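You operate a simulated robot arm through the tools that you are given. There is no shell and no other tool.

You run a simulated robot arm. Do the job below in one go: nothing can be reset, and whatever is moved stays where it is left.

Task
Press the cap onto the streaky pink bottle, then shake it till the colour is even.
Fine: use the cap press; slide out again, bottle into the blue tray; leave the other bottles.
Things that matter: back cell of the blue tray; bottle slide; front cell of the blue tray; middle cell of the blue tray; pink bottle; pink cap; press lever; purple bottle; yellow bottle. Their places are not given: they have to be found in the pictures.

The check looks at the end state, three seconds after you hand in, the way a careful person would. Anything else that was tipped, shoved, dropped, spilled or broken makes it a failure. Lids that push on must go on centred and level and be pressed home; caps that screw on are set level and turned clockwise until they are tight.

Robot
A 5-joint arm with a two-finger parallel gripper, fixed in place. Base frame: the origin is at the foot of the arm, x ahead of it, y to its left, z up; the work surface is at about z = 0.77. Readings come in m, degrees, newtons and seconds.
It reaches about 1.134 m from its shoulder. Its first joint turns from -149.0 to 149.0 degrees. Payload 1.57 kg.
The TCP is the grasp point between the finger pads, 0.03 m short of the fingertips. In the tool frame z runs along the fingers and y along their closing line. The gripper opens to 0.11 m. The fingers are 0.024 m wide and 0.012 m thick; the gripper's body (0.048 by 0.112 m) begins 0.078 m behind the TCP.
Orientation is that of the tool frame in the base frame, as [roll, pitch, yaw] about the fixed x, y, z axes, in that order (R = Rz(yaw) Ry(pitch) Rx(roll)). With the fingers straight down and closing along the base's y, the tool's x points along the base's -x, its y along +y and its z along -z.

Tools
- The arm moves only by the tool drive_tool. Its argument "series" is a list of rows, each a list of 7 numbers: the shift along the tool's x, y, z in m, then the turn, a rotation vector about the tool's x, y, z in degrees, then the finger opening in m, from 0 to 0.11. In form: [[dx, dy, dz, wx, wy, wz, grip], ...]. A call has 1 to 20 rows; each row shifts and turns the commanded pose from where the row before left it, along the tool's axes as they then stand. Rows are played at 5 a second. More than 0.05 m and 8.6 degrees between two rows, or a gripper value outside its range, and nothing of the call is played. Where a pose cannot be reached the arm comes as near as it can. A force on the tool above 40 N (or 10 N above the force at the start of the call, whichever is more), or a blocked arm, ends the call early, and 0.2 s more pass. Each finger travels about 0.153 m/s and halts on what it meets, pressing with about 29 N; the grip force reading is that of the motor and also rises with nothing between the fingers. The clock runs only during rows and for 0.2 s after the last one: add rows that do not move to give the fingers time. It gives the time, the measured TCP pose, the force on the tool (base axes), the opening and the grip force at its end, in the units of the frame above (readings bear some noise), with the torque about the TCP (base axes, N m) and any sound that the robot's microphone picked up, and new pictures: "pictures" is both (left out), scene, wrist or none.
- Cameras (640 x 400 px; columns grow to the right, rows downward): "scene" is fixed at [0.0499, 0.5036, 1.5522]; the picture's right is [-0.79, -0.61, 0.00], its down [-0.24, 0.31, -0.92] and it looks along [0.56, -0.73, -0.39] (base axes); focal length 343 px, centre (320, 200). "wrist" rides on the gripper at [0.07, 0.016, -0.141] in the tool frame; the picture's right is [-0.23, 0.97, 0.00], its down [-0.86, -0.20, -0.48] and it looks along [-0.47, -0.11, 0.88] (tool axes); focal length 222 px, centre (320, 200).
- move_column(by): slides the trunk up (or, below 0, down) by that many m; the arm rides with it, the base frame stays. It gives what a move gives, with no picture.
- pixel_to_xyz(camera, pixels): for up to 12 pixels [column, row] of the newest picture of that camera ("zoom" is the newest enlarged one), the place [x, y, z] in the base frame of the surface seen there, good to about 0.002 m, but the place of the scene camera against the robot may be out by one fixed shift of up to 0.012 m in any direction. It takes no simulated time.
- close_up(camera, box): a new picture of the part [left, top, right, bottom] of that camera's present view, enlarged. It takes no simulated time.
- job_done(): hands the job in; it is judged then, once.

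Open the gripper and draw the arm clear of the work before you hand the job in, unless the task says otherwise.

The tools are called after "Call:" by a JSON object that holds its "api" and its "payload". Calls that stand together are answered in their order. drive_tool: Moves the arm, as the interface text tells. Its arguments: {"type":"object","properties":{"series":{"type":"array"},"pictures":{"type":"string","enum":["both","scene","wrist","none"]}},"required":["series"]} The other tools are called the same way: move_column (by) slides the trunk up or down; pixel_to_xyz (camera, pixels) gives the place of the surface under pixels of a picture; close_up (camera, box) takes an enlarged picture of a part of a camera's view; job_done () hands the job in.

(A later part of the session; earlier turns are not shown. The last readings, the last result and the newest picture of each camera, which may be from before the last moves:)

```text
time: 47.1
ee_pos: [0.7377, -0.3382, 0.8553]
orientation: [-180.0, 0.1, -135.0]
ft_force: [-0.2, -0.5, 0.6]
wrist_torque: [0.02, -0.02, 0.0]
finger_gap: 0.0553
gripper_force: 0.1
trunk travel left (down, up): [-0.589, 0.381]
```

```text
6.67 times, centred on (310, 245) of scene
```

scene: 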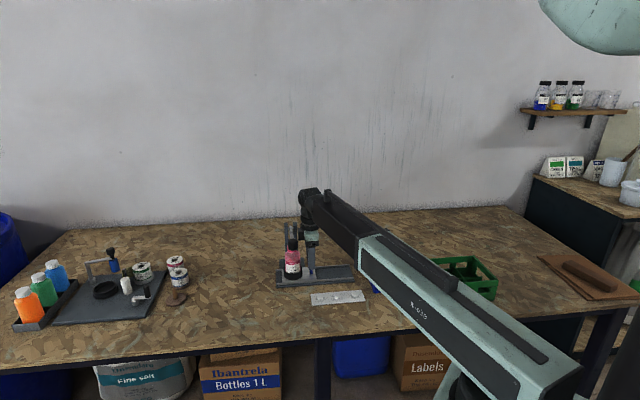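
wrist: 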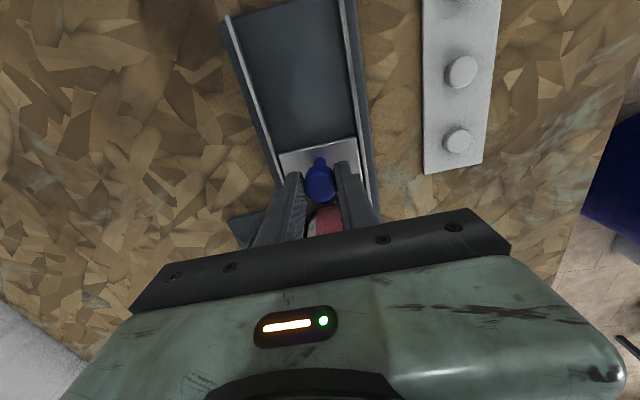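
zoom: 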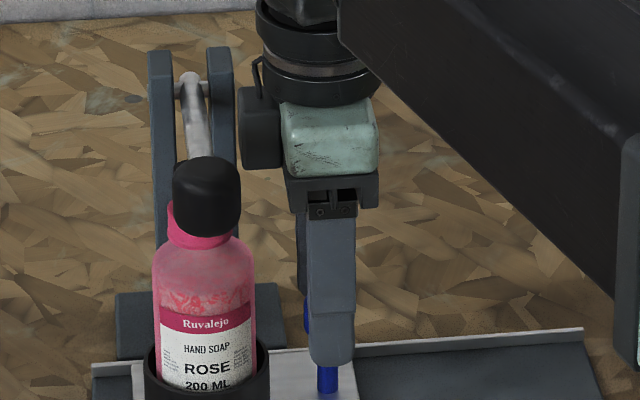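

The slide stays in. I raise the trunk 0.2 m and move over the lever handle to measure it with the wrist camera, closing the fingers.

Call:
{"api": "move_column", "payload": {"by": 0.2}}

Call:
{"api": "drive_tool", "payload": {"series": [[-0.02, 0.04, 0, 0, 0, 0, 0.03], [-0.02, 0.035, 0, 0, 0, 0, 0.0], [-0.0254, 0.0239, 0, 0, 0, 0, 0.0], [0, 0, 0, 0, 0, 0, 0.0], [0, 0, 0, 0, 0, 0, 0.0]], "pictures": "both"}}

Call:
{"api": "close_up", "payload": {"camera": "wrist", "box": [260, 100, 420, 220]}}

```text
time: 49.3
ee_pos: [0.7372, -0.337, 1.0564]
orientation: [180.0, 0.0, -135.0]
ft_force: [0.0, 0.4, -0.2]
wrist_torque: [-0.01, 0.0, 0.01]
finger_gap: 0.0551
gripper_force: 0.0
trunk travel left (down, up): [-0.789, 0.181]
```

```text
time: 50.5
ee_pos: [0.7167, -0.2201, 1.0551]
orientation: [-180.0, 0.0, -135.1]
ft_force: [-0.3, -0.7, 1.1]
wrist_torque: [0.02, -0.02, 0.03]
finger_gap: 0.0001
gripper_force: 21.1
out of reach, approached as far as the arm can: row 1
trunk travel left (down, up): [-0.789, 0.181]
```

scene: 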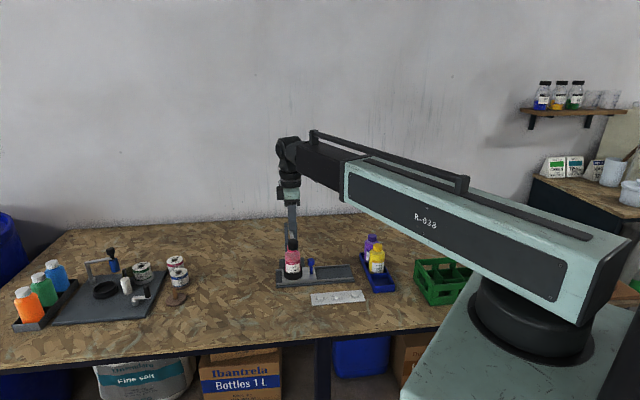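
wrist: 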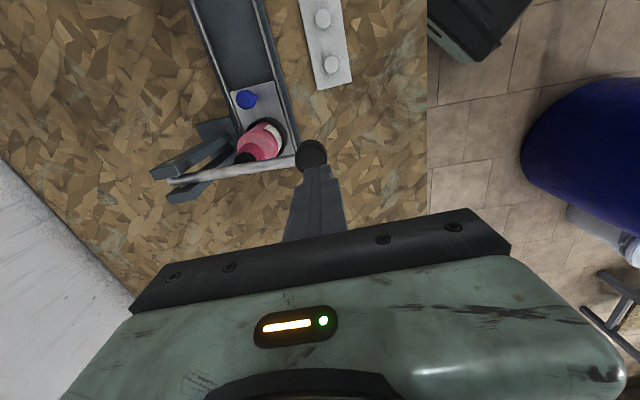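

```text
3.33 times, centred on (340, 160) of wrist
```

zoom: 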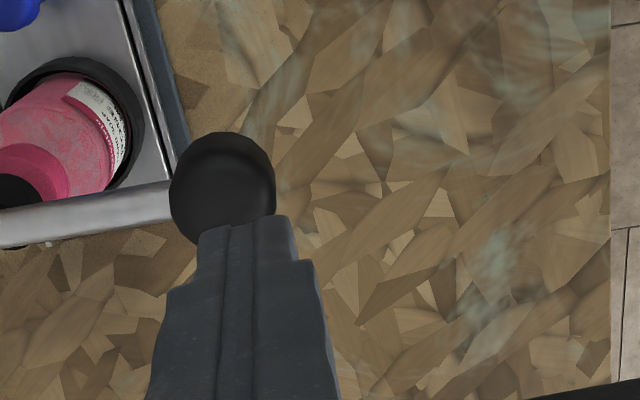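

The handle ball is at wrist (310,155), with the lever bar and a black presser pad above the cap (245,157). I query these.

Call:
{"api": "pixel_to_xyz", "payload": {"camera": "wrist", "pixels": [[305, 155], [297, 157], [324, 155], [310, 143], [310, 150], [270, 168], [240, 174], [200, 180], [246, 155], [262, 145], [180, 178]]}}

Call:
{"api": "close_up", "payload": {"camera": "scene", "box": [260, 210, 340, 270]}}

```text
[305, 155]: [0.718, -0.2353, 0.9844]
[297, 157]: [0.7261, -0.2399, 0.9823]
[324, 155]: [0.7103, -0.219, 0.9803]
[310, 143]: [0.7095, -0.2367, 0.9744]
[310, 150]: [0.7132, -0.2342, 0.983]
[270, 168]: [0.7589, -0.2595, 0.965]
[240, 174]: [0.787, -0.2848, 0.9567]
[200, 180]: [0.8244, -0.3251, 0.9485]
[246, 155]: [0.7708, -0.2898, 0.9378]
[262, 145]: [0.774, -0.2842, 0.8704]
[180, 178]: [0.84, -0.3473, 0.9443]
```

```text
6.67 times, centred on (300, 240) of scene
```

zoom: 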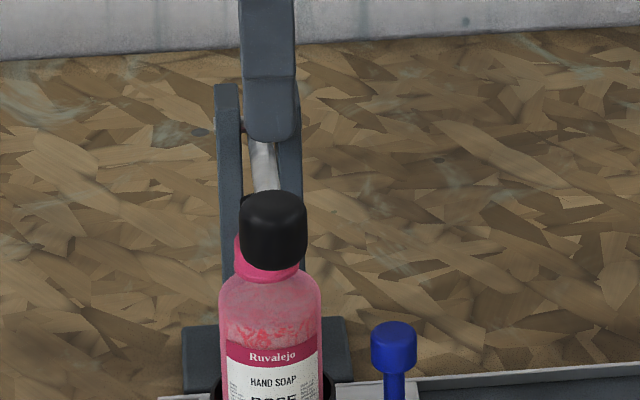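

Handle centre comes to about s=0.351, v=0.67, top z≈0.985; TCP is 8 mm short in v. I shift over it and lower to just above contact.

Call:
{"api": "drive_tool", "payload": {"series": [[0, -0.007, 0, 0, 0, 0, 0.0], [0, 0, 0, 0, 0, 0, 0.0]], "pictures": "none"}}

Call:
{"api": "move_column", "payload": {"by": -0.036}}

Call:
{"api": "drive_tool", "payload": {"series": [[0, 0, 0, 0, 0, 0, 0.0]], "pictures": "both"}}

Call:
{"api": "close_up", "payload": {"camera": "scene", "box": [260, 210, 340, 270]}}

```text
time: 51.1
ee_pos: [0.7213, -0.2273, 1.0563]
orientation: [-179.9, 0.0, -135.0]
ft_force: [-0.7, -0.3, -0.3]
wrist_torque: [0.01, -0.01, 0.01]
finger_gap: 0.0
gripper_force: 20.9
trunk travel left (down, up): [-0.789, 0.181]
```

```text
time: 51.9
ee_pos: [0.7215, -0.2253, 1.0197]
orientation: [180.0, 0.0, -135.0]
ft_force: [0.0, -1.1, 0.8]
wrist_torque: [-0.02, -0.01, 0.01]
finger_gap: 0.0001
gripper_force: 20.8
trunk travel left (down, up): [-0.753, 0.217]
```

```text
time: 52.3
ee_pos: [0.7201, -0.2258, 1.0192]
orientation: [179.9, 0.0, -134.9]
ft_force: [-0.8, -0.3, 0.5]
wrist_torque: [-0.02, 0.0, 0.03]
finger_gap: 0.0001
gripper_force: 21.3
trunk travel left (down, up): [-0.753, 0.217]
```

scene: 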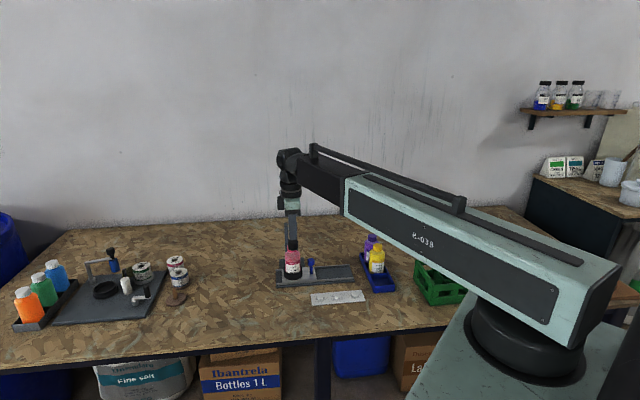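
wrist: 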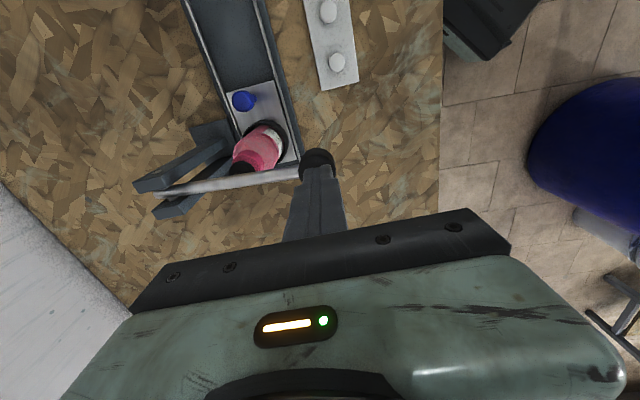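

```text
6.67 times, centred on (300, 240) of scene
```

zoom: 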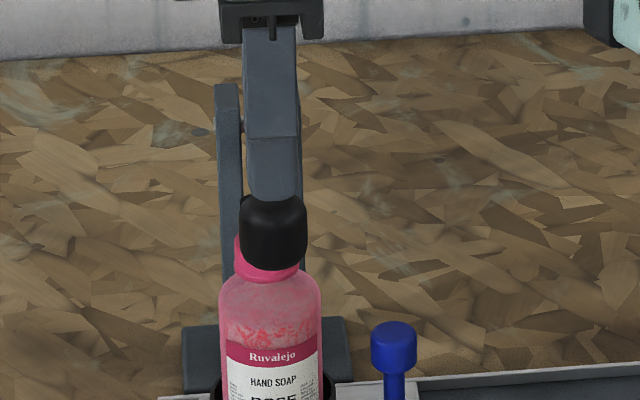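

The closed tips are right over the handle, centred on it. I press down stepwise with the trunk, watching the force.

Call:
{"api": "move_column", "payload": {"by": -0.01}}

Call:
{"api": "move_column", "payload": {"by": -0.01}}

```text
time: 52.9
ee_pos: [0.72, -0.2253, 1.0097]
orientation: [180.0, -0.1, -135.0]
ft_force: [-0.5, 0.0, 0.7]
wrist_torque: [0.02, -0.02, 0.03]
finger_gap: 0.0
gripper_force: 21.5
trunk travel left (down, up): [-0.743, 0.227]
```

```text
time: 53.5
ee_pos: [0.72, -0.2274, 0.9993]
orientation: [-180.0, 0.1, -134.9]
ft_force: [0.0, 0.8, 1.8]
wrist_torque: [-0.02, 0.0, 0.02]
finger_gap: 0.0
gripper_force: 21.4
trunk travel left (down, up): [-0.733, 0.237]
```

Tip z ≈0.969 with 1.8 N; I look to see whether the lever is following.

Call:
{"api": "drive_tool", "payload": {"series": [[0, 0, 0, 0, 0, 0, 0.0]], "pictures": "both"}}

Call:
{"api": "close_up", "payload": {"camera": "scene", "box": [260, 210, 340, 270]}}

```text
time: 53.9
ee_pos: [0.7206, -0.2275, 0.9994]
orientation: [180.0, 0.0, -135.0]
ft_force: [1.1, 0.6, 1.3]
wrist_torque: [0.03, 0.01, 0.0]
finger_gap: 0.0001
gripper_force: 21.8
trunk travel left (down, up): [-0.733, 0.237]
```

scene: 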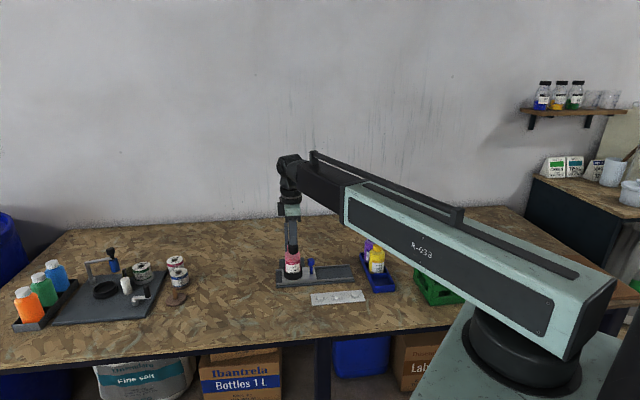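
wrist: 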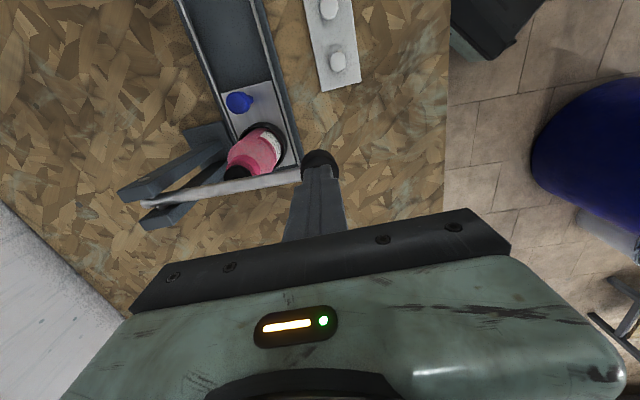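

```text
6.67 times, centred on (300, 240) of scene
```

zoom: 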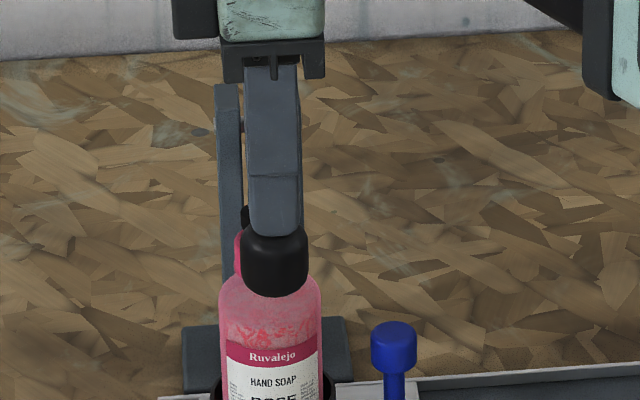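

The lever follows easily. I continue pressing down in small steps.

Call:
{"api": "move_column", "payload": {"by": -0.008}}

Call:
{"api": "move_column", "payload": {"by": -0.008}}

Call:
{"api": "move_column", "payload": {"by": -0.004}}

```text
time: 54.5
ee_pos: [0.7209, -0.2269, 0.991]
orientation: [180.0, 0.0, -135.0]
ft_force: [1.0, 0.5, 2.5]
wrist_torque: [0.03, 0.0, 0.04]
finger_gap: 0.0001
gripper_force: 21.6
trunk travel left (down, up): [-0.725, 0.245]
```

```text
time: 55.0
ee_pos: [0.7211, -0.227, 0.983]
orientation: [180.0, 0.0, -135.0]
ft_force: [-1.1, -0.1, 2.2]
wrist_torque: [0.01, 0.0, -0.02]
finger_gap: 0.0
gripper_force: 21.5
trunk travel left (down, up): [-0.717, 0.253]
```

```text
time: 55.5
ee_pos: [0.7195, -0.2265, 0.9808]
orientation: [-179.9, 0.0, -135.0]
ft_force: [4.4, -0.8, 19.4]
wrist_torque: [-0.01, -0.15, -0.05]
finger_gap: 0.0001
gripper_force: 21.1
trunk travel left (down, up): [-0.713, 0.257]
heard: snap
```

A snap was heard with 19 N on the tool. I look at the cap now before deciding on any further pressing.

Call:
{"api": "drive_tool", "payload": {"series": [[0, 0, 0, 0, 0, 0, 0.0]], "pictures": "both"}}

Call:
{"api": "close_up", "payload": {"camera": "scene", "box": [275, 235, 315, 265]}}

Call:
{"api": "close_up", "payload": {"camera": "wrist", "box": [200, 90, 320, 210]}}

```text
time: 56.0
ee_pos: [0.7199, -0.2267, 0.9812]
orientation: [-179.8, 0.0, -135.0]
ft_force: [5.4, 0.0, 18.0]
wrist_torque: [-0.02, -0.2, -0.02]
finger_gap: 0.0
gripper_force: 21.2
trunk travel left (down, up): [-0.713, 0.257]
```

scene: 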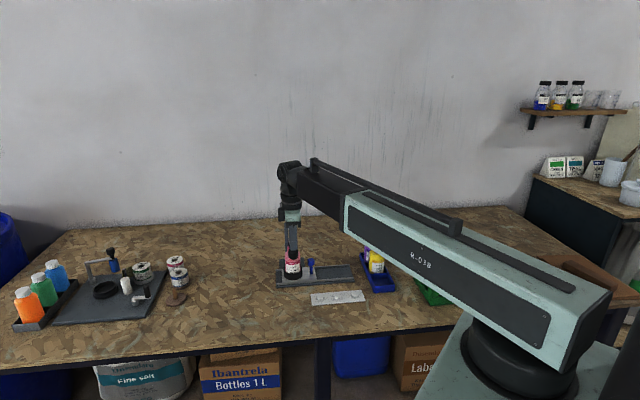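
wrist: 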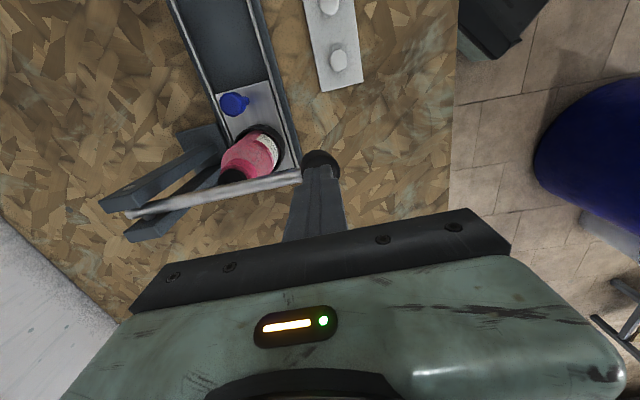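

```text
13.33 times, centred on (295, 250) of scene
```

zoom: 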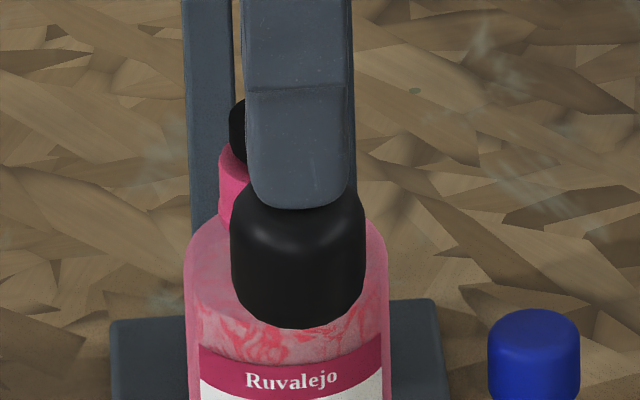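

```text
3.33 times, centred on (260, 150) of wrist
```

zoom: 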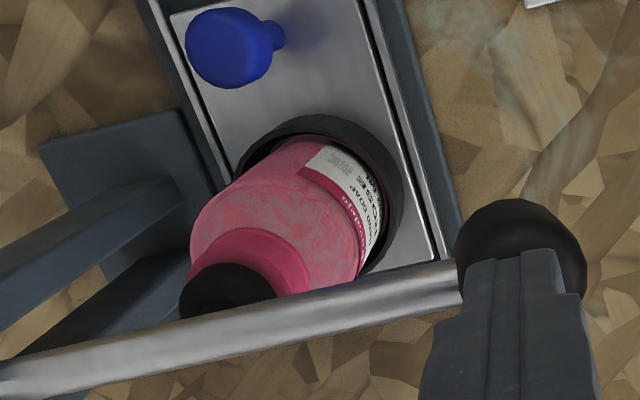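

The pad is on the cap and holding 18 N. I press 2 mm more to be sure the cap is fully home.

Call:
{"api": "move_column", "payload": {"by": -0.002}}

Call:
{"api": "drive_tool", "payload": {"series": [[0, 0, 0, 0, 0, 0, 0.0]], "pictures": "none"}}

```text
time: 56.5
ee_pos: [0.7203, -0.2267, 0.9783]
orientation: [-179.8, 0.0, -134.9]
ft_force: [9.5, -1.4, 26.8]
wrist_torque: [-0.02, -0.28, -0.01]
finger_gap: 0.0
gripper_force: 21.2
trunk travel left (down, up): [-0.711, 0.259]
```

```text
time: 56.9
ee_pos: [0.7199, -0.2261, 0.9788]
orientation: [-179.9, 0.0, -135.0]
ft_force: [12.0, -1.3, 28.0]
wrist_torque: [-0.02, -0.36, -0.03]
finger_gap: 0.0
gripper_force: 21.0
trunk travel left (down, up): [-0.711, 0.259]
```

Force rose to 28 N with barely any more travel, so the cap is against its stop. I raise the trunk and watch whether the lever springs back up.

Call:
{"api": "move_column", "payload": {"by": 0.03}}

Call:
{"api": "drive_tool", "payload": {"series": [[0, 0, 0, 0, 0, 0, 0.0]], "pictures": "both"}}

Call:
{"api": "close_up", "payload": {"camera": "scene", "box": [260, 210, 340, 270]}}

```text
time: 57.6
ee_pos: [0.7207, -0.228, 1.0082]
orientation: [-180.0, 0.0, -134.9]
ft_force: [-1.3, -0.3, 2.0]
wrist_torque: [0.01, 0.04, -0.02]
finger_gap: 0.0001
gripper_force: 21.2
trunk travel left (down, up): [-0.741, 0.229]
```

```text
time: 58.0
ee_pos: [0.7195, -0.2255, 1.008]
orientation: [180.0, 0.0, -134.9]
ft_force: [-0.5, 0.6, 2.2]
wrist_torque: [0.01, 0.02, 0.0]
finger_gap: 0.0
gripper_force: 21.7
trunk travel left (down, up): [-0.741, 0.229]
```

scene: 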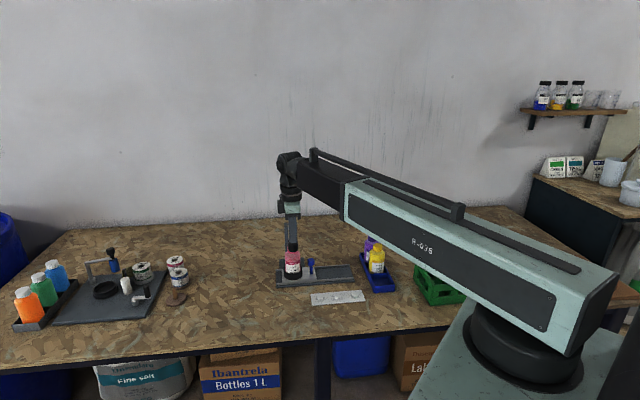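
wrist: 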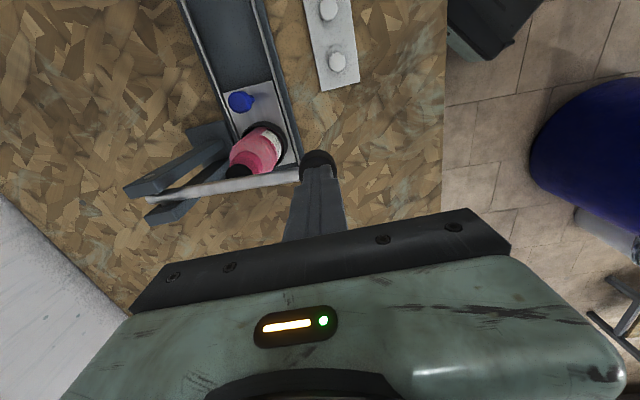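

```text
6.67 times, centred on (300, 240) of scene
```

zoom: 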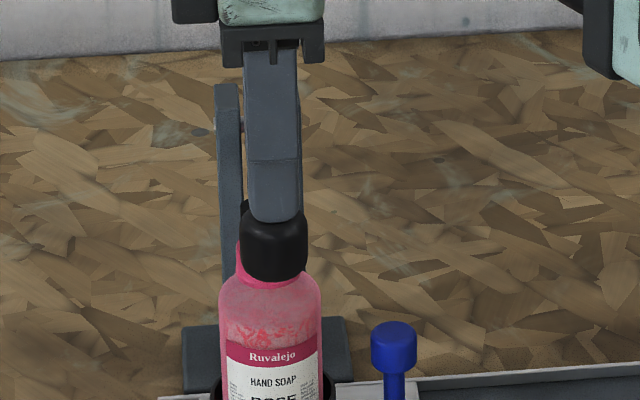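

The lever springs back with the hand. I raise clear and return over the knob, opening the fingers, and inspect the cap.

Call:
{"api": "move_column", "payload": {"by": 0.06}}

Call:
{"api": "drive_tool", "payload": {"series": [[0.023, -0.03, 0, 0, 0, 0, 0.02], [0.023, -0.03, 0, 0, 0, 0, 0.05], [0.0228, -0.0296, 0, 0, 0, 0, 0.06], [0, 0, 0, 0, 0, 0, 0.06], [0, 0, 0, 0, 0, 0, 0.06]], "pictures": "both"}}

Call:
{"api": "close_up", "payload": {"camera": "scene", "box": [260, 210, 340, 270]}}

Call:
{"api": "close_up", "payload": {"camera": "wrist", "box": [250, 90, 410, 220]}}

```text
time: 59.0
ee_pos: [0.721, -0.2272, 1.0672]
orientation: [-180.0, 0.0, -135.0]
ft_force: [-0.1, -0.8, 0.1]
wrist_torque: [-0.03, 0.0, -0.01]
finger_gap: 0.0002
gripper_force: 21.1
trunk travel left (down, up): [-0.801, 0.169]
```

```text
time: 60.2
ee_pos: [0.734, -0.3395, 1.067]
orientation: [-180.0, 0.1, -135.0]
ft_force: [0.2, 0.2, -0.7]
wrist_torque: [-0.02, 0.0, 0.0]
finger_gap: 0.0599
gripper_force: 0.1
trunk travel left (down, up): [-0.801, 0.169]
```

scene: 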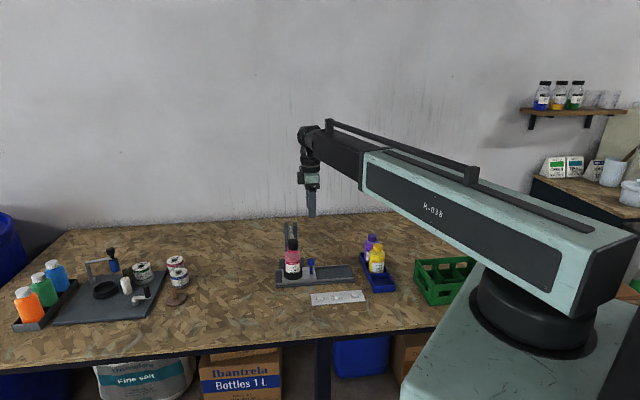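
wrist: 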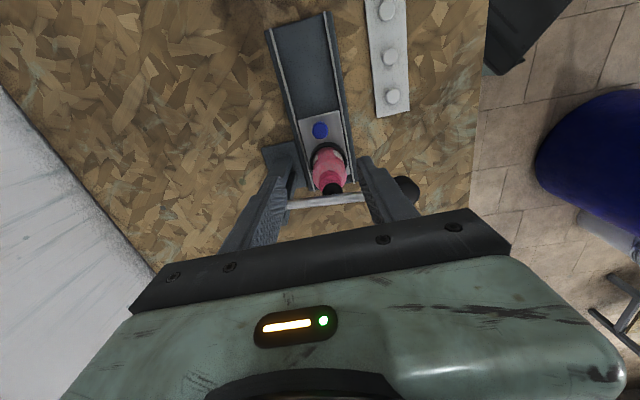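

```text
6.67 times, centred on (300, 240) of scene
```

zoom: 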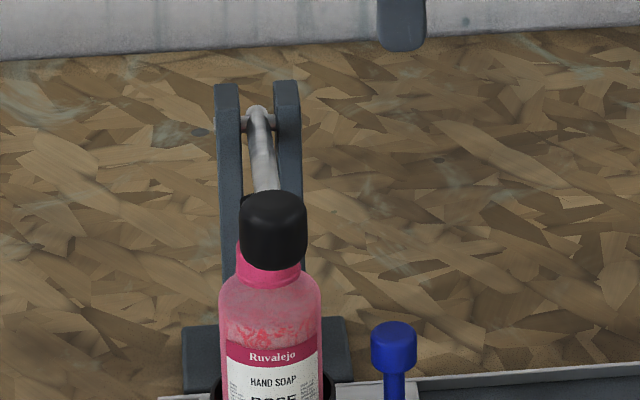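

```text
3.08 times, centred on (330, 155) of wrist
```

zoom: 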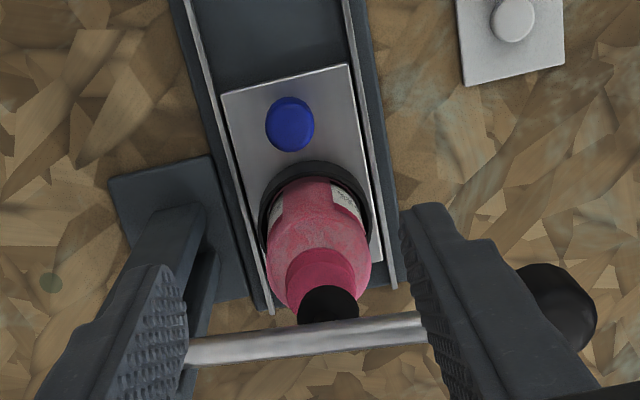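

The lever is back up. The knob is at zoom (290,122); I measure it for gripping.

Call:
{"api": "pixel_to_xyz", "payload": {"camera": "zoom", "pixels": [[290, 124], [269, 124], [312, 124], [290, 103], [290, 147], [318, 262], [300, 270], [335, 270]]}}

```text
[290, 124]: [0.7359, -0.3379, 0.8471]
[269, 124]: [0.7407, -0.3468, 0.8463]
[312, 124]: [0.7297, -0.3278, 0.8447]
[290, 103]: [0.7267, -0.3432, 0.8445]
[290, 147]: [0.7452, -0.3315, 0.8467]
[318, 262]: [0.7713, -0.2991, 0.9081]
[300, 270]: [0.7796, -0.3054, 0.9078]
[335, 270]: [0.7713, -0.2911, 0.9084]
```

The knob centre is (0.7356,-0.3374), matching the TCP across the rail. I lower in two steps to grip height.

Call:
{"api": "drive_tool", "payload": {"series": [[-0.0015, 0, 0, 0, 0, 0, 0.06], [0, 0, 0, 0, 0, 0, 0.06]], "pictures": "none"}}

Call:
{"api": "move_column", "payload": {"by": -0.17}}

Call:
{"api": "drive_tool", "payload": {"series": [[0, 0, 0, 0, 0, 0, 0.06]], "pictures": "both"}}

Call:
{"api": "close_up", "payload": {"camera": "scene", "box": [260, 210, 340, 270]}}

```text
time: 60.8
ee_pos: [0.7353, -0.3389, 1.0679]
orientation: [179.9, -0.1, -135.0]
ft_force: [0.8, -0.3, 0.1]
wrist_torque: [0.01, 0.02, -0.02]
finger_gap: 0.0602
gripper_force: 0.0
trunk travel left (down, up): [-0.801, 0.169]
```

```text
time: 62.7
ee_pos: [0.7364, -0.3393, 0.8967]
orientation: [179.9, 0.1, -135.0]
ft_force: [0.7, -0.2, -0.5]
wrist_torque: [0.03, -0.02, -0.01]
finger_gap: 0.0601
gripper_force: 0.1
trunk travel left (down, up): [-0.631, 0.339]
```

```text
time: 63.1
ee_pos: [0.7367, -0.3387, 0.8979]
orientation: [-180.0, -0.1, -135.0]
ft_force: [1.1, 0.7, -0.2]
wrist_torque: [0.02, 0.03, 0.01]
finger_gap: 0.0602
gripper_force: 0.1
trunk travel left (down, up): [-0.631, 0.339]
```

scene: 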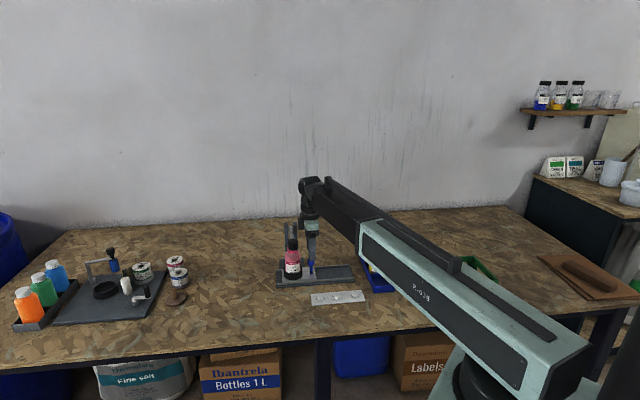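
wrist: 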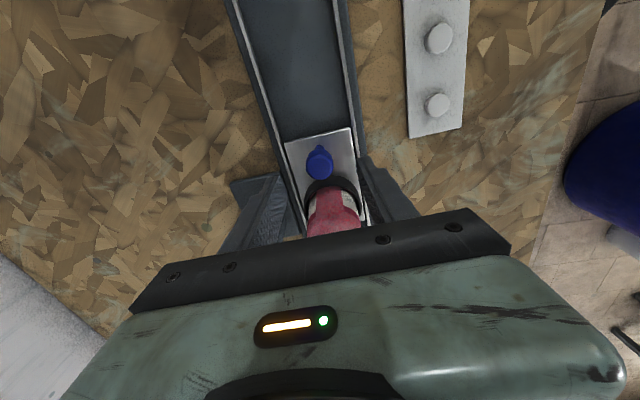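

```text
6.67 times, centred on (300, 240) of scene
```

zoom: 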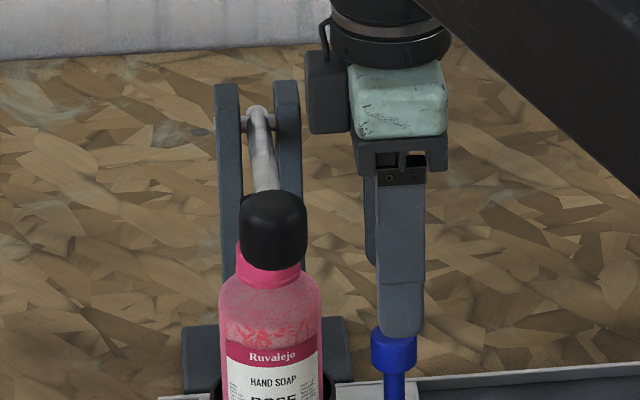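

The fingers are centred around the knob and the hand is clear of the lever. I lower 41 mm and close on the knob.

Call:
{"api": "move_column", "payload": {"by": -0.041}}

Call:
{"api": "drive_tool", "payload": {"series": [[0, 0, 0, 0, 0, 0, 0.045], [0, 0, 0, 0, 0, 0, 0.034], [0, 0, 0, 0, 0, 0, 0.029], [0, 0, 0, 0, 0, 0, 0.025], [0, 0, 0, 0, 0, 0, 0.022], [0, 0, 0, 0, 0, 0, 0.022]], "pictures": "wrist"}}

```text
time: 64.0
ee_pos: [0.7365, -0.3379, 0.8564]
orientation: [180.0, -0.1, -135.0]
ft_force: [-0.4, 0.0, 0.6]
wrist_torque: [0.01, 0.01, 0.0]
finger_gap: 0.0599
gripper_force: 0.0
trunk travel left (down, up): [-0.59, 0.38]
```

```text
time: 65.4
ee_pos: [0.7379, -0.3405, 0.8557]
orientation: [180.0, 0.2, -135.1]
ft_force: [5.7, -4.8, 5.1]
wrist_torque: [0.06, 0.17, 0.04]
finger_gap: 0.0258
gripper_force: 36.8
trunk travel left (down, up): [-0.59, 0.38]
```

wrist: 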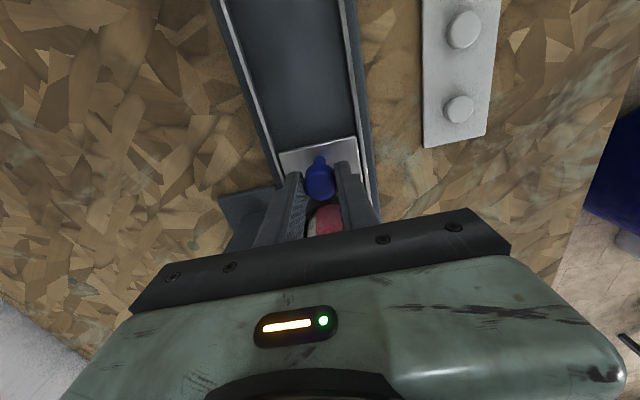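

Gripped with small side force. I slide back out along −u in gentle rows.

Call:
{"api": "drive_tool", "payload": {"series": [[0.004, -0.0003, 0, 0, 0, 0, 0.022], [0.008, 0, 0, 0, 0, 0, 0.022], [0.008, 0, 0, 0, 0, 0, 0.022], [0.008, 0, 0, 0, 0, 0, 0.022], [0.008, 0, 0, 0, 0, 0, 0.022], [0.008, 0, 0, 0, 0, 0, 0.022], [0.008, 0, 0, 0, 0, 0, 0.022], [0.008, 0, 0, 0, 0, 0, 0.022], [0, 0, 0, 0, 0, 0, 0.022]], "pictures": "scene"}}

```text
time: 67.4
ee_pos: [0.6929, -0.3816, 0.8571]
orientation: [180.0, -0.1, -135.0]
ft_force: [4.3, -5.3, 3.5]
wrist_torque: [-0.26, -0.54, 0.02]
finger_gap: 0.0257
gripper_force: 36.6
trunk travel left (down, up): [-0.59, 0.38]
```

scene: 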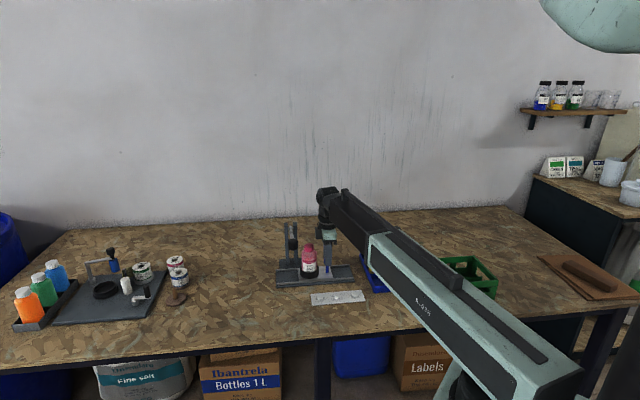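

The slide is halfway out with the bottle upright. I continue pulling it out.

Call:
{"api": "drive_tool", "payload": {"series": [[0.008, 0, 0, 0, 0, 0, 0.022], [0.008, 0, 0, 0, 0, 0, 0.022], [0.008, 0, 0, 0, 0, 0, 0.022], [0.008, 0, 0, 0, 0, 0, 0.022], [0.008, 0, 0, 0, 0, 0, 0.022], [0.006, 0, 0, 0, 0, 0, 0.022], [0, 0, 0, 0, 0, 0, 0.022]], "pictures": "scene"}}

Call:
{"api": "close_up", "payload": {"camera": "scene", "box": [270, 220, 370, 290]}}

```text
time: 69.0
ee_pos: [0.6608, -0.4131, 0.8557]
orientation: [180.0, 0.0, -134.9]
ft_force: [6.4, -8.5, 5.4]
wrist_torque: [-0.26, -0.62, 0.05]
finger_gap: 0.0253
gripper_force: 36.5
trunk travel left (down, up): [-0.59, 0.38]
```

scene: 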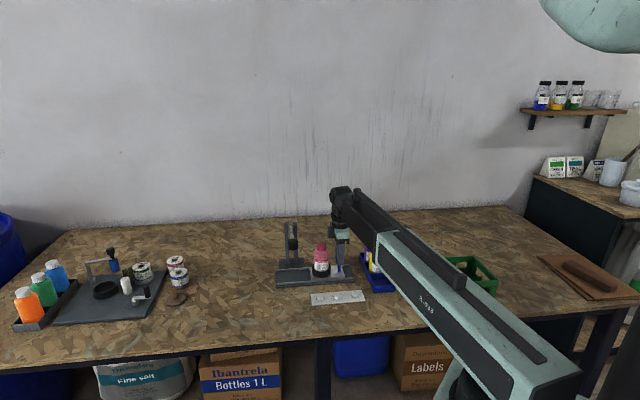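

```text
5.71 times, centred on (320, 255) of scene
```

zoom: 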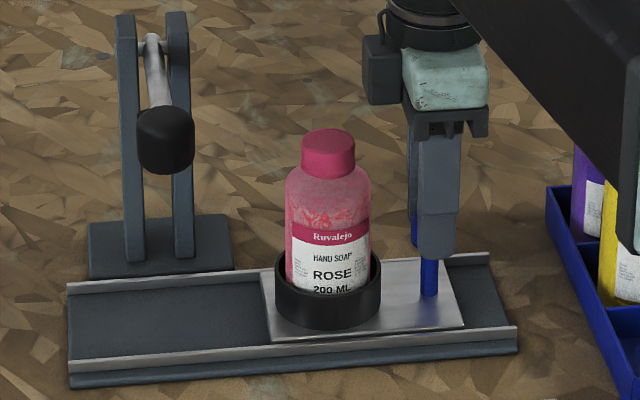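

About 12–14 mm remain to the out-stop. I finish in smaller steps.

Call:
{"api": "drive_tool", "payload": {"series": [[0.004, -0.0005, 0, 0, 0, 0, 0.022], [0.004, 0, 0, 0, 0, 0, 0.022], [0.003, 0, 0, 0, 0, 0, 0.022], [0, 0, 0, 0, 0, 0, 0.022]], "pictures": "none"}}

Call:
{"api": "drive_tool", "payload": {"series": [[0.002, 0, 0, 0, 0, 0, 0.022], [0.002, 0, 0, 0, 0, 0, 0.022], [0, 0, 0, 0, 0, 0, 0.022]], "pictures": "none"}}

```text
time: 70.0
ee_pos: [0.6537, -0.4214, 0.8551]
orientation: [-179.9, 0.0, -135.0]
ft_force: [4.6, -7.7, 3.7]
wrist_torque: [-0.46, -0.37, 0.03]
finger_gap: 0.0254
gripper_force: 36.6
trunk travel left (down, up): [-0.59, 0.38]
```

```text
time: 70.8
ee_pos: [0.6513, -0.4238, 0.8557]
orientation: [179.8, 0.0, -135.0]
ft_force: [3.9, 0.0, 0.5]
wrist_torque: [-0.59, -0.03, -0.06]
finger_gap: 0.0254
gripper_force: 37.2
trunk travel left (down, up): [-0.59, 0.38]
```

TCP is back at the starting knob position. One more 2 mm to confirm the stop, then release.

Call:
{"api": "drive_tool", "payload": {"series": [[0.002, 0, 0, 0, 0, 0, 0.022], [0, 0, 0, 0, 0, 0, 0.022]], "pictures": "none"}}

Call:
{"api": "drive_tool", "payload": {"series": [[-0.001, 0, 0, 0, 0, 0, 0.022], [0, 0, 0, 0, 0, 0, 0.03], [0, 0, 0, 0, 0, 0, 0.04], [0, 0, 0, 0, 0, 0, 0.055], [0, 0, 0, 0, 0, 0, 0.055]], "pictures": "scene"}}

Call:
{"api": "close_up", "payload": {"camera": "scene", "box": [270, 220, 370, 290]}}

```text
time: 71.4
ee_pos: [0.6515, -0.4239, 0.856]
orientation: [179.9, 0.2, -134.8]
ft_force: [17.2, 13.6, 2.4]
wrist_torque: [0.28, -0.84, -0.01]
finger_gap: 0.0254
gripper_force: 36.8
trunk travel left (down, up): [-0.59, 0.38]
```

```text
time: 72.6
ee_pos: [0.65, -0.4257, 0.8552]
orientation: [-180.0, 0.1, -135.0]
ft_force: [0.3, -1.2, 0.0]
wrist_torque: [0.02, -0.03, -0.02]
finger_gap: 0.055
gripper_force: 0.1
trunk travel left (down, up): [-0.59, 0.38]
```

scene: 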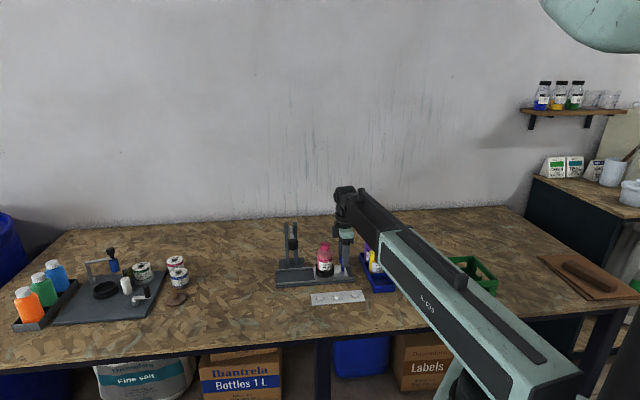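

```text
5.71 times, centred on (320, 255) of scene
```

zoom: 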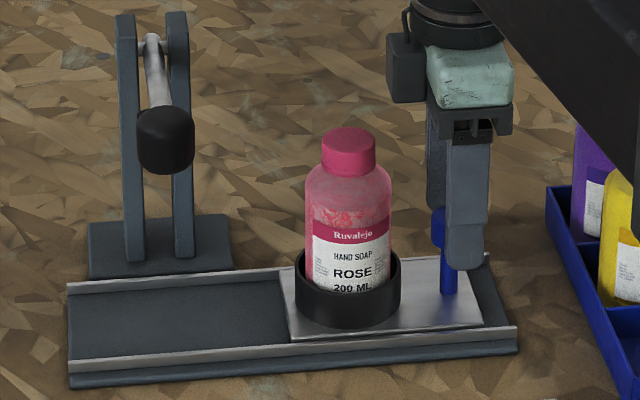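

The slide is back out at its stop. I raise above the cap, move over the bottle and open wide for grasping it across the rail.

Call:
{"api": "move_column", "payload": {"by": 0.15}}

Call:
{"api": "drive_tool", "payload": {"series": [[-0.025, 0, 0, 0, 0, 0, 0.07], [-0.025, 0.001, 0, 0, 0, 0, 0.085], [-0.022, 0, 0, 0, 0, 0, 0.085], [0, 0, 0, 0, 0, 0, 0.085], [0, 0, 0, 0, 0, 0, 0.085]], "pictures": "both"}}

Call:
{"api": "close_up", "payload": {"camera": "wrist", "box": [260, 100, 400, 220]}}

Call:
{"api": "close_up", "payload": {"camera": "scene", "box": [290, 220, 370, 280]}}

```text
time: 74.3
ee_pos: [0.6503, -0.4248, 1.005]
orientation: [-179.9, 0.1, -135.0]
ft_force: [-0.8, -0.1, 0.4]
wrist_torque: [-0.02, 0.01, 0.04]
finger_gap: 0.055
gripper_force: 0.1
trunk travel left (down, up): [-0.74, 0.23]
```

```text
time: 75.5
ee_pos: [0.7001, -0.3726, 1.0062]
orientation: [179.9, 0.1, -135.1]
ft_force: [-0.3, -0.2, -0.9]
wrist_torque: [-0.01, -0.03, -0.02]
finger_gap: 0.085
gripper_force: 0.1
trunk travel left (down, up): [-0.74, 0.23]
```

scene: 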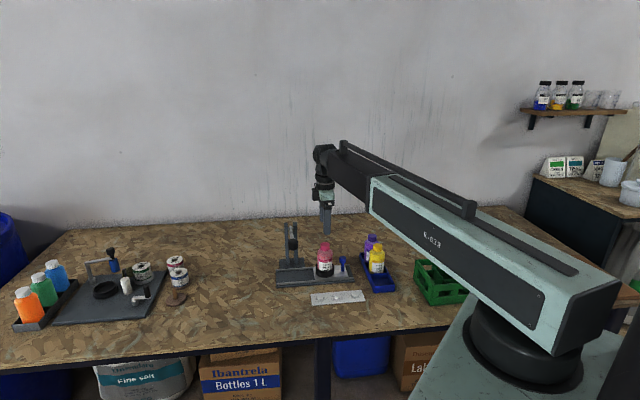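
wrist: 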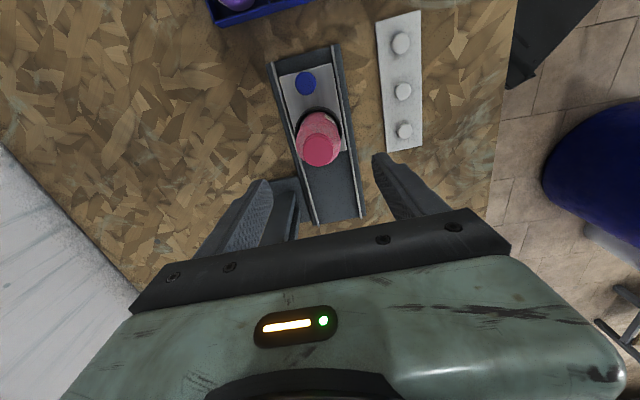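

```text
3.33 times, centred on (330, 160) of wrist
```

zoom: 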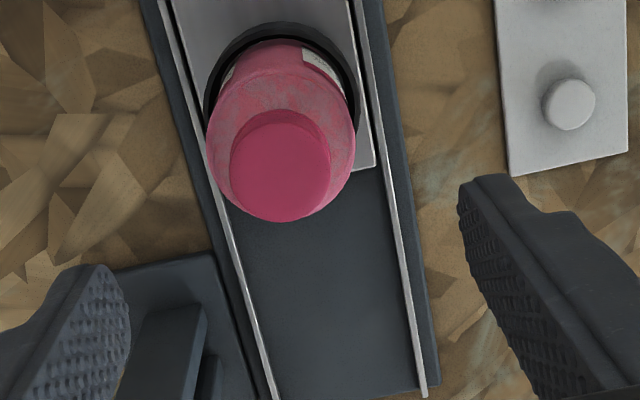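

```text
6.67 times, centred on (330, 250) of scene
```

zoom: 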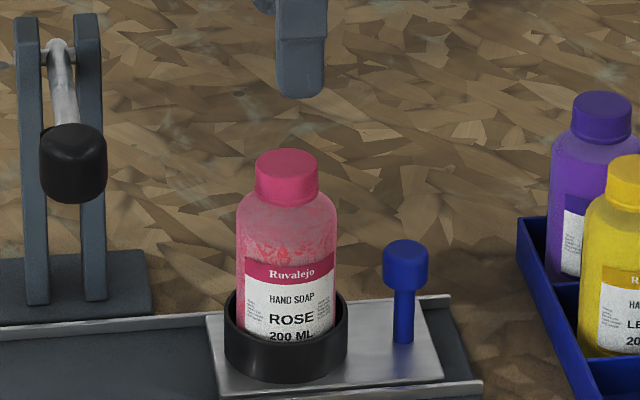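

The cap sits lower and level now (about 4 mm down). I measure the cap centre for grasp alignment.

Call:
{"api": "pixel_to_xyz", "payload": {"camera": "zoom", "pixels": [[255, 155], [318, 155], [286, 152], [286, 198], [338, 355], [228, 355]]}}

Call:
{"api": "pixel_to_xyz", "payload": {"camera": "wrist", "pixels": [[318, 151], [305, 151], [332, 151], [318, 139], [318, 164], [297, 140], [340, 140], [306, 82]]}}

```text
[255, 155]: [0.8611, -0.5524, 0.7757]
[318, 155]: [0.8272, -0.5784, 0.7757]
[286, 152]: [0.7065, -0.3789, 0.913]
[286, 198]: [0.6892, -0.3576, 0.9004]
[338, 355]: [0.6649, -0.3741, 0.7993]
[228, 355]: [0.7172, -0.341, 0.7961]
```

```text
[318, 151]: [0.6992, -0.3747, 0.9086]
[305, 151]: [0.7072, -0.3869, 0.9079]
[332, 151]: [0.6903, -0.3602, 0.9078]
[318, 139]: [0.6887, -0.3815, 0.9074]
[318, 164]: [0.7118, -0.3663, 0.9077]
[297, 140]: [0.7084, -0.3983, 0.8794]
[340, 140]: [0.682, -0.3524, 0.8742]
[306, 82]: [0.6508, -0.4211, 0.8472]
```

The TCP is aligned with the bottle within a millimetre. I lower to z≈0.858, so tips stay above the holder ring.

Call:
{"api": "move_column", "payload": {"by": -0.1}}

Call:
{"api": "move_column", "payload": {"by": -0.048}}

Call:
{"api": "drive_tool", "payload": {"series": [[0, 0, 0, 0, 0, 0, 0.085]], "pictures": "both"}}

Call:
{"api": "close_up", "payload": {"camera": "scene", "box": [290, 220, 370, 280]}}

```text
time: 76.9
ee_pos: [0.699, -0.3738, 0.9075]
orientation: [180.0, 0.0, -135.0]
ft_force: [-0.5, -0.8, 0.1]
wrist_torque: [-0.02, 0.01, -0.02]
finger_gap: 0.0853
gripper_force: 0.0
trunk travel left (down, up): [-0.64, 0.33]
```

```text
time: 77.8
ee_pos: [0.6981, -0.3728, 0.8583]
orientation: [-180.0, 0.0, -134.9]
ft_force: [0.1, 0.2, -0.5]
wrist_torque: [-0.03, -0.03, 0.01]
finger_gap: 0.0852
gripper_force: 0.1
trunk travel left (down, up): [-0.592, 0.378]
```

```text
time: 78.2
ee_pos: [0.6987, -0.3728, 0.8581]
orientation: [-180.0, 0.0, -134.9]
ft_force: [0.1, 0.5, -0.8]
wrist_torque: [-0.01, 0.02, 0.0]
finger_gap: 0.0851
gripper_force: 0.1
trunk travel left (down, up): [-0.592, 0.378]
```

scene: 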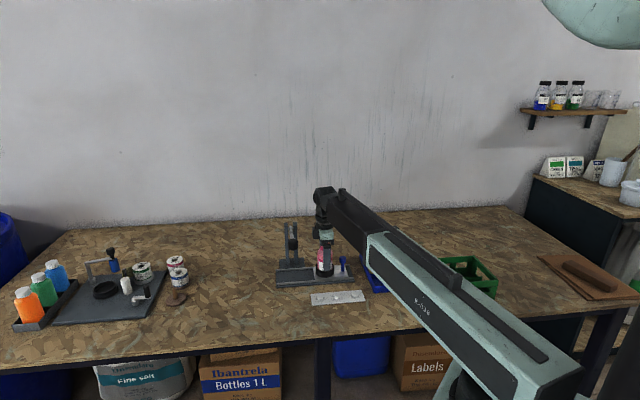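
wrist: 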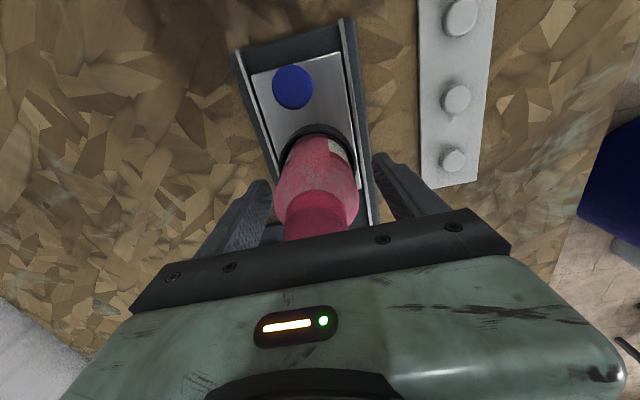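

```text
6.67 times, centred on (330, 250) of scene
```

zoom: 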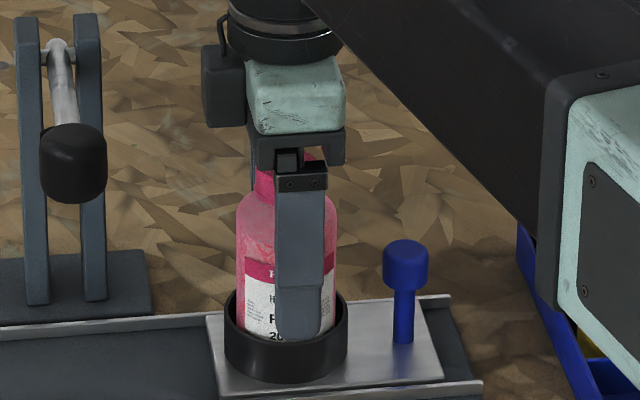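

The fingers straddle the bottle above the ring. I close on it gradually.

Call:
{"api": "drive_tool", "payload": {"series": [[0, 0, 0, 0, 0, 0, 0.07], [0, 0, 0, 0, 0, 0, 0.062], [0, 0, 0, 0, 0, 0, 0.057], [0, 0, 0, 0, 0, 0, 0.053], [0, 0, 0, 0, 0, 0, 0.048], [0, 0, 0, 0, 0, 0, 0.046]], "pictures": "wrist"}}

```text
time: 79.6
ee_pos: [0.6994, -0.3735, 0.8584]
orientation: [-179.9, 0.0, -135.1]
ft_force: [-0.2, -0.7, 0.2]
wrist_torque: [0.0, -0.03, -0.01]
finger_gap: 0.0545
gripper_force: 29.3
trunk travel left (down, up): [-0.592, 0.378]
```

wrist: 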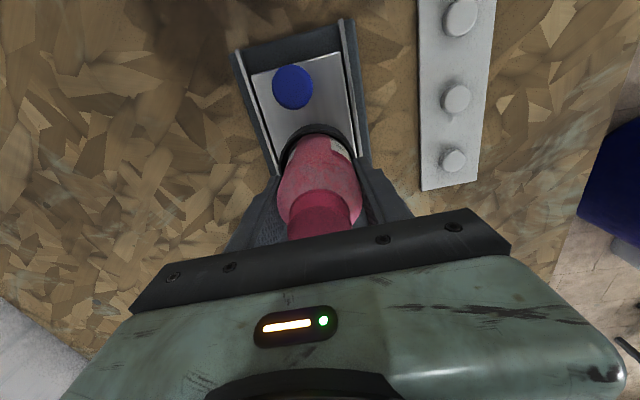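

Firm, balanced grip at 54.5 mm. I lift slowly 40 mm first, then look.

Call:
{"api": "move_column", "payload": {"by": 0.04}}

Call:
{"api": "drive_tool", "payload": {"series": [[0, 0, 0, 0, 0, 0, 0.046]], "pictures": "scene"}}

Call:
{"api": "close_up", "payload": {"camera": "scene", "box": [290, 220, 370, 280]}}

```text
time: 80.4
ee_pos: [0.699, -0.372, 0.8981]
orientation: [-180.0, 0.1, -135.0]
ft_force: [-0.1, -0.3, -3.1]
wrist_torque: [-0.02, 0.02, -0.01]
finger_gap: 0.0546
gripper_force: 28.2
trunk travel left (down, up): [-0.632, 0.338]
```

```text
time: 80.8
ee_pos: [0.6996, -0.3731, 0.8972]
orientation: [-180.0, 0.1, -135.0]
ft_force: [0.1, 0.6, -2.5]
wrist_torque: [0.01, -0.01, -0.01]
finger_gap: 0.0546
gripper_force: 28.7
trunk travel left (down, up): [-0.632, 0.338]
```

scene: 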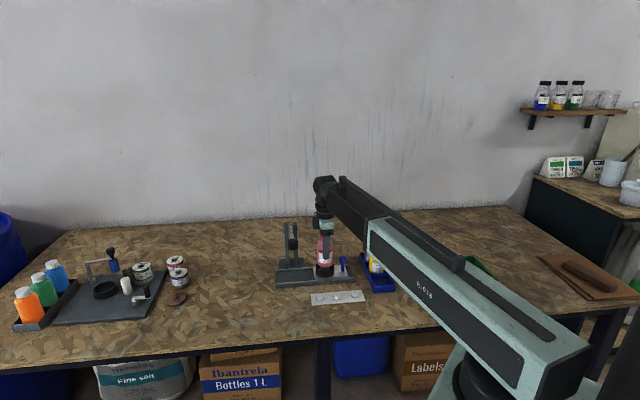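

```text
6.67 times, centred on (330, 250) of scene
```

zoom: 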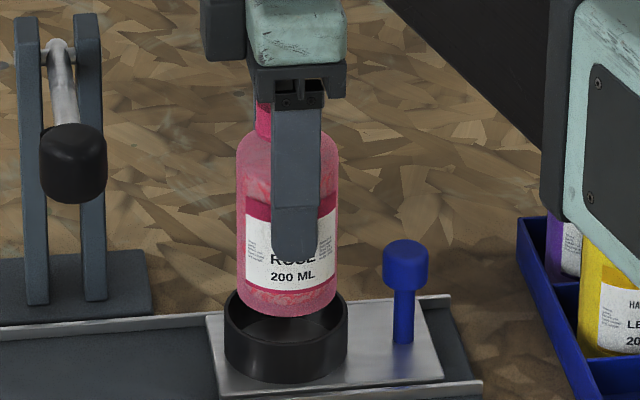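

The bottle lifts out with the hand (about 2.7 N weight). I raise it 0.22 m more to be well above everything for shaking.

Call:
{"api": "move_column", "payload": {"by": 0.22}}

Call:
{"api": "drive_tool", "payload": {"series": [[0, 0, 0, 0, 0, 0, 0.046]], "pictures": "both"}}

Call:
{"api": "close_up", "payload": {"camera": "scene", "box": [290, 160, 370, 220]}}

```text
time: 83.1
ee_pos: [0.6996, -0.3725, 1.1181]
orientation: [179.9, 0.0, -134.9]
ft_force: [-0.7, -0.4, -1.9]
wrist_torque: [0.01, 0.01, 0.02]
finger_gap: 0.0547
gripper_force: 29.3
trunk travel left (down, up): [-0.852, 0.118]
```

```text
time: 83.5
ee_pos: [0.6986, -0.3735, 1.1184]
orientation: [180.0, 0.0, -135.1]
ft_force: [0.7, -0.3, -2.2]
wrist_torque: [0.02, 0.01, -0.04]
finger_gap: 0.0548
gripper_force: 29.1
trunk travel left (down, up): [-0.852, 0.118]
```

scene: 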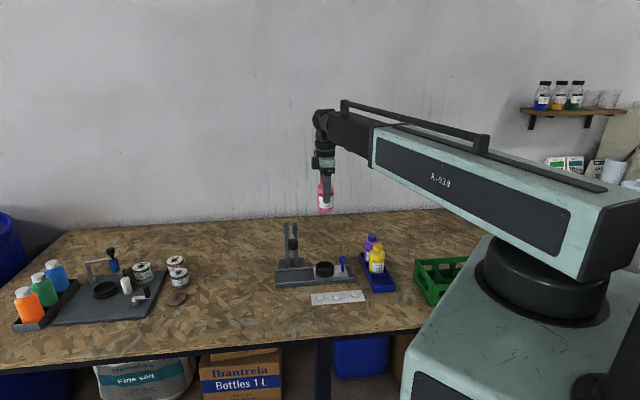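
wrist: 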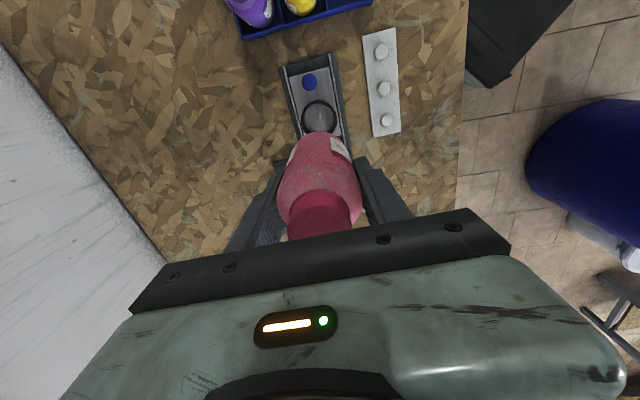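

```text
6.67 times, centred on (330, 190) of scene
```

zoom: 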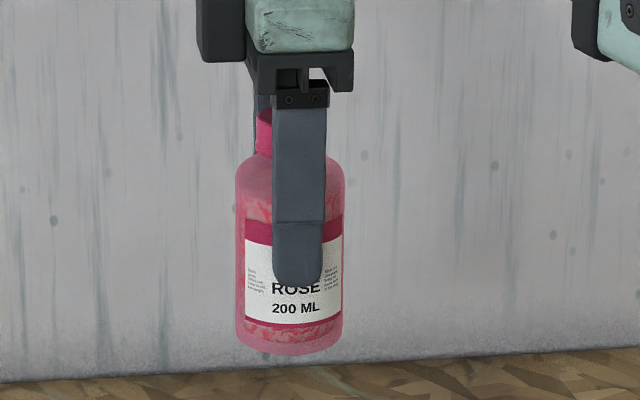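

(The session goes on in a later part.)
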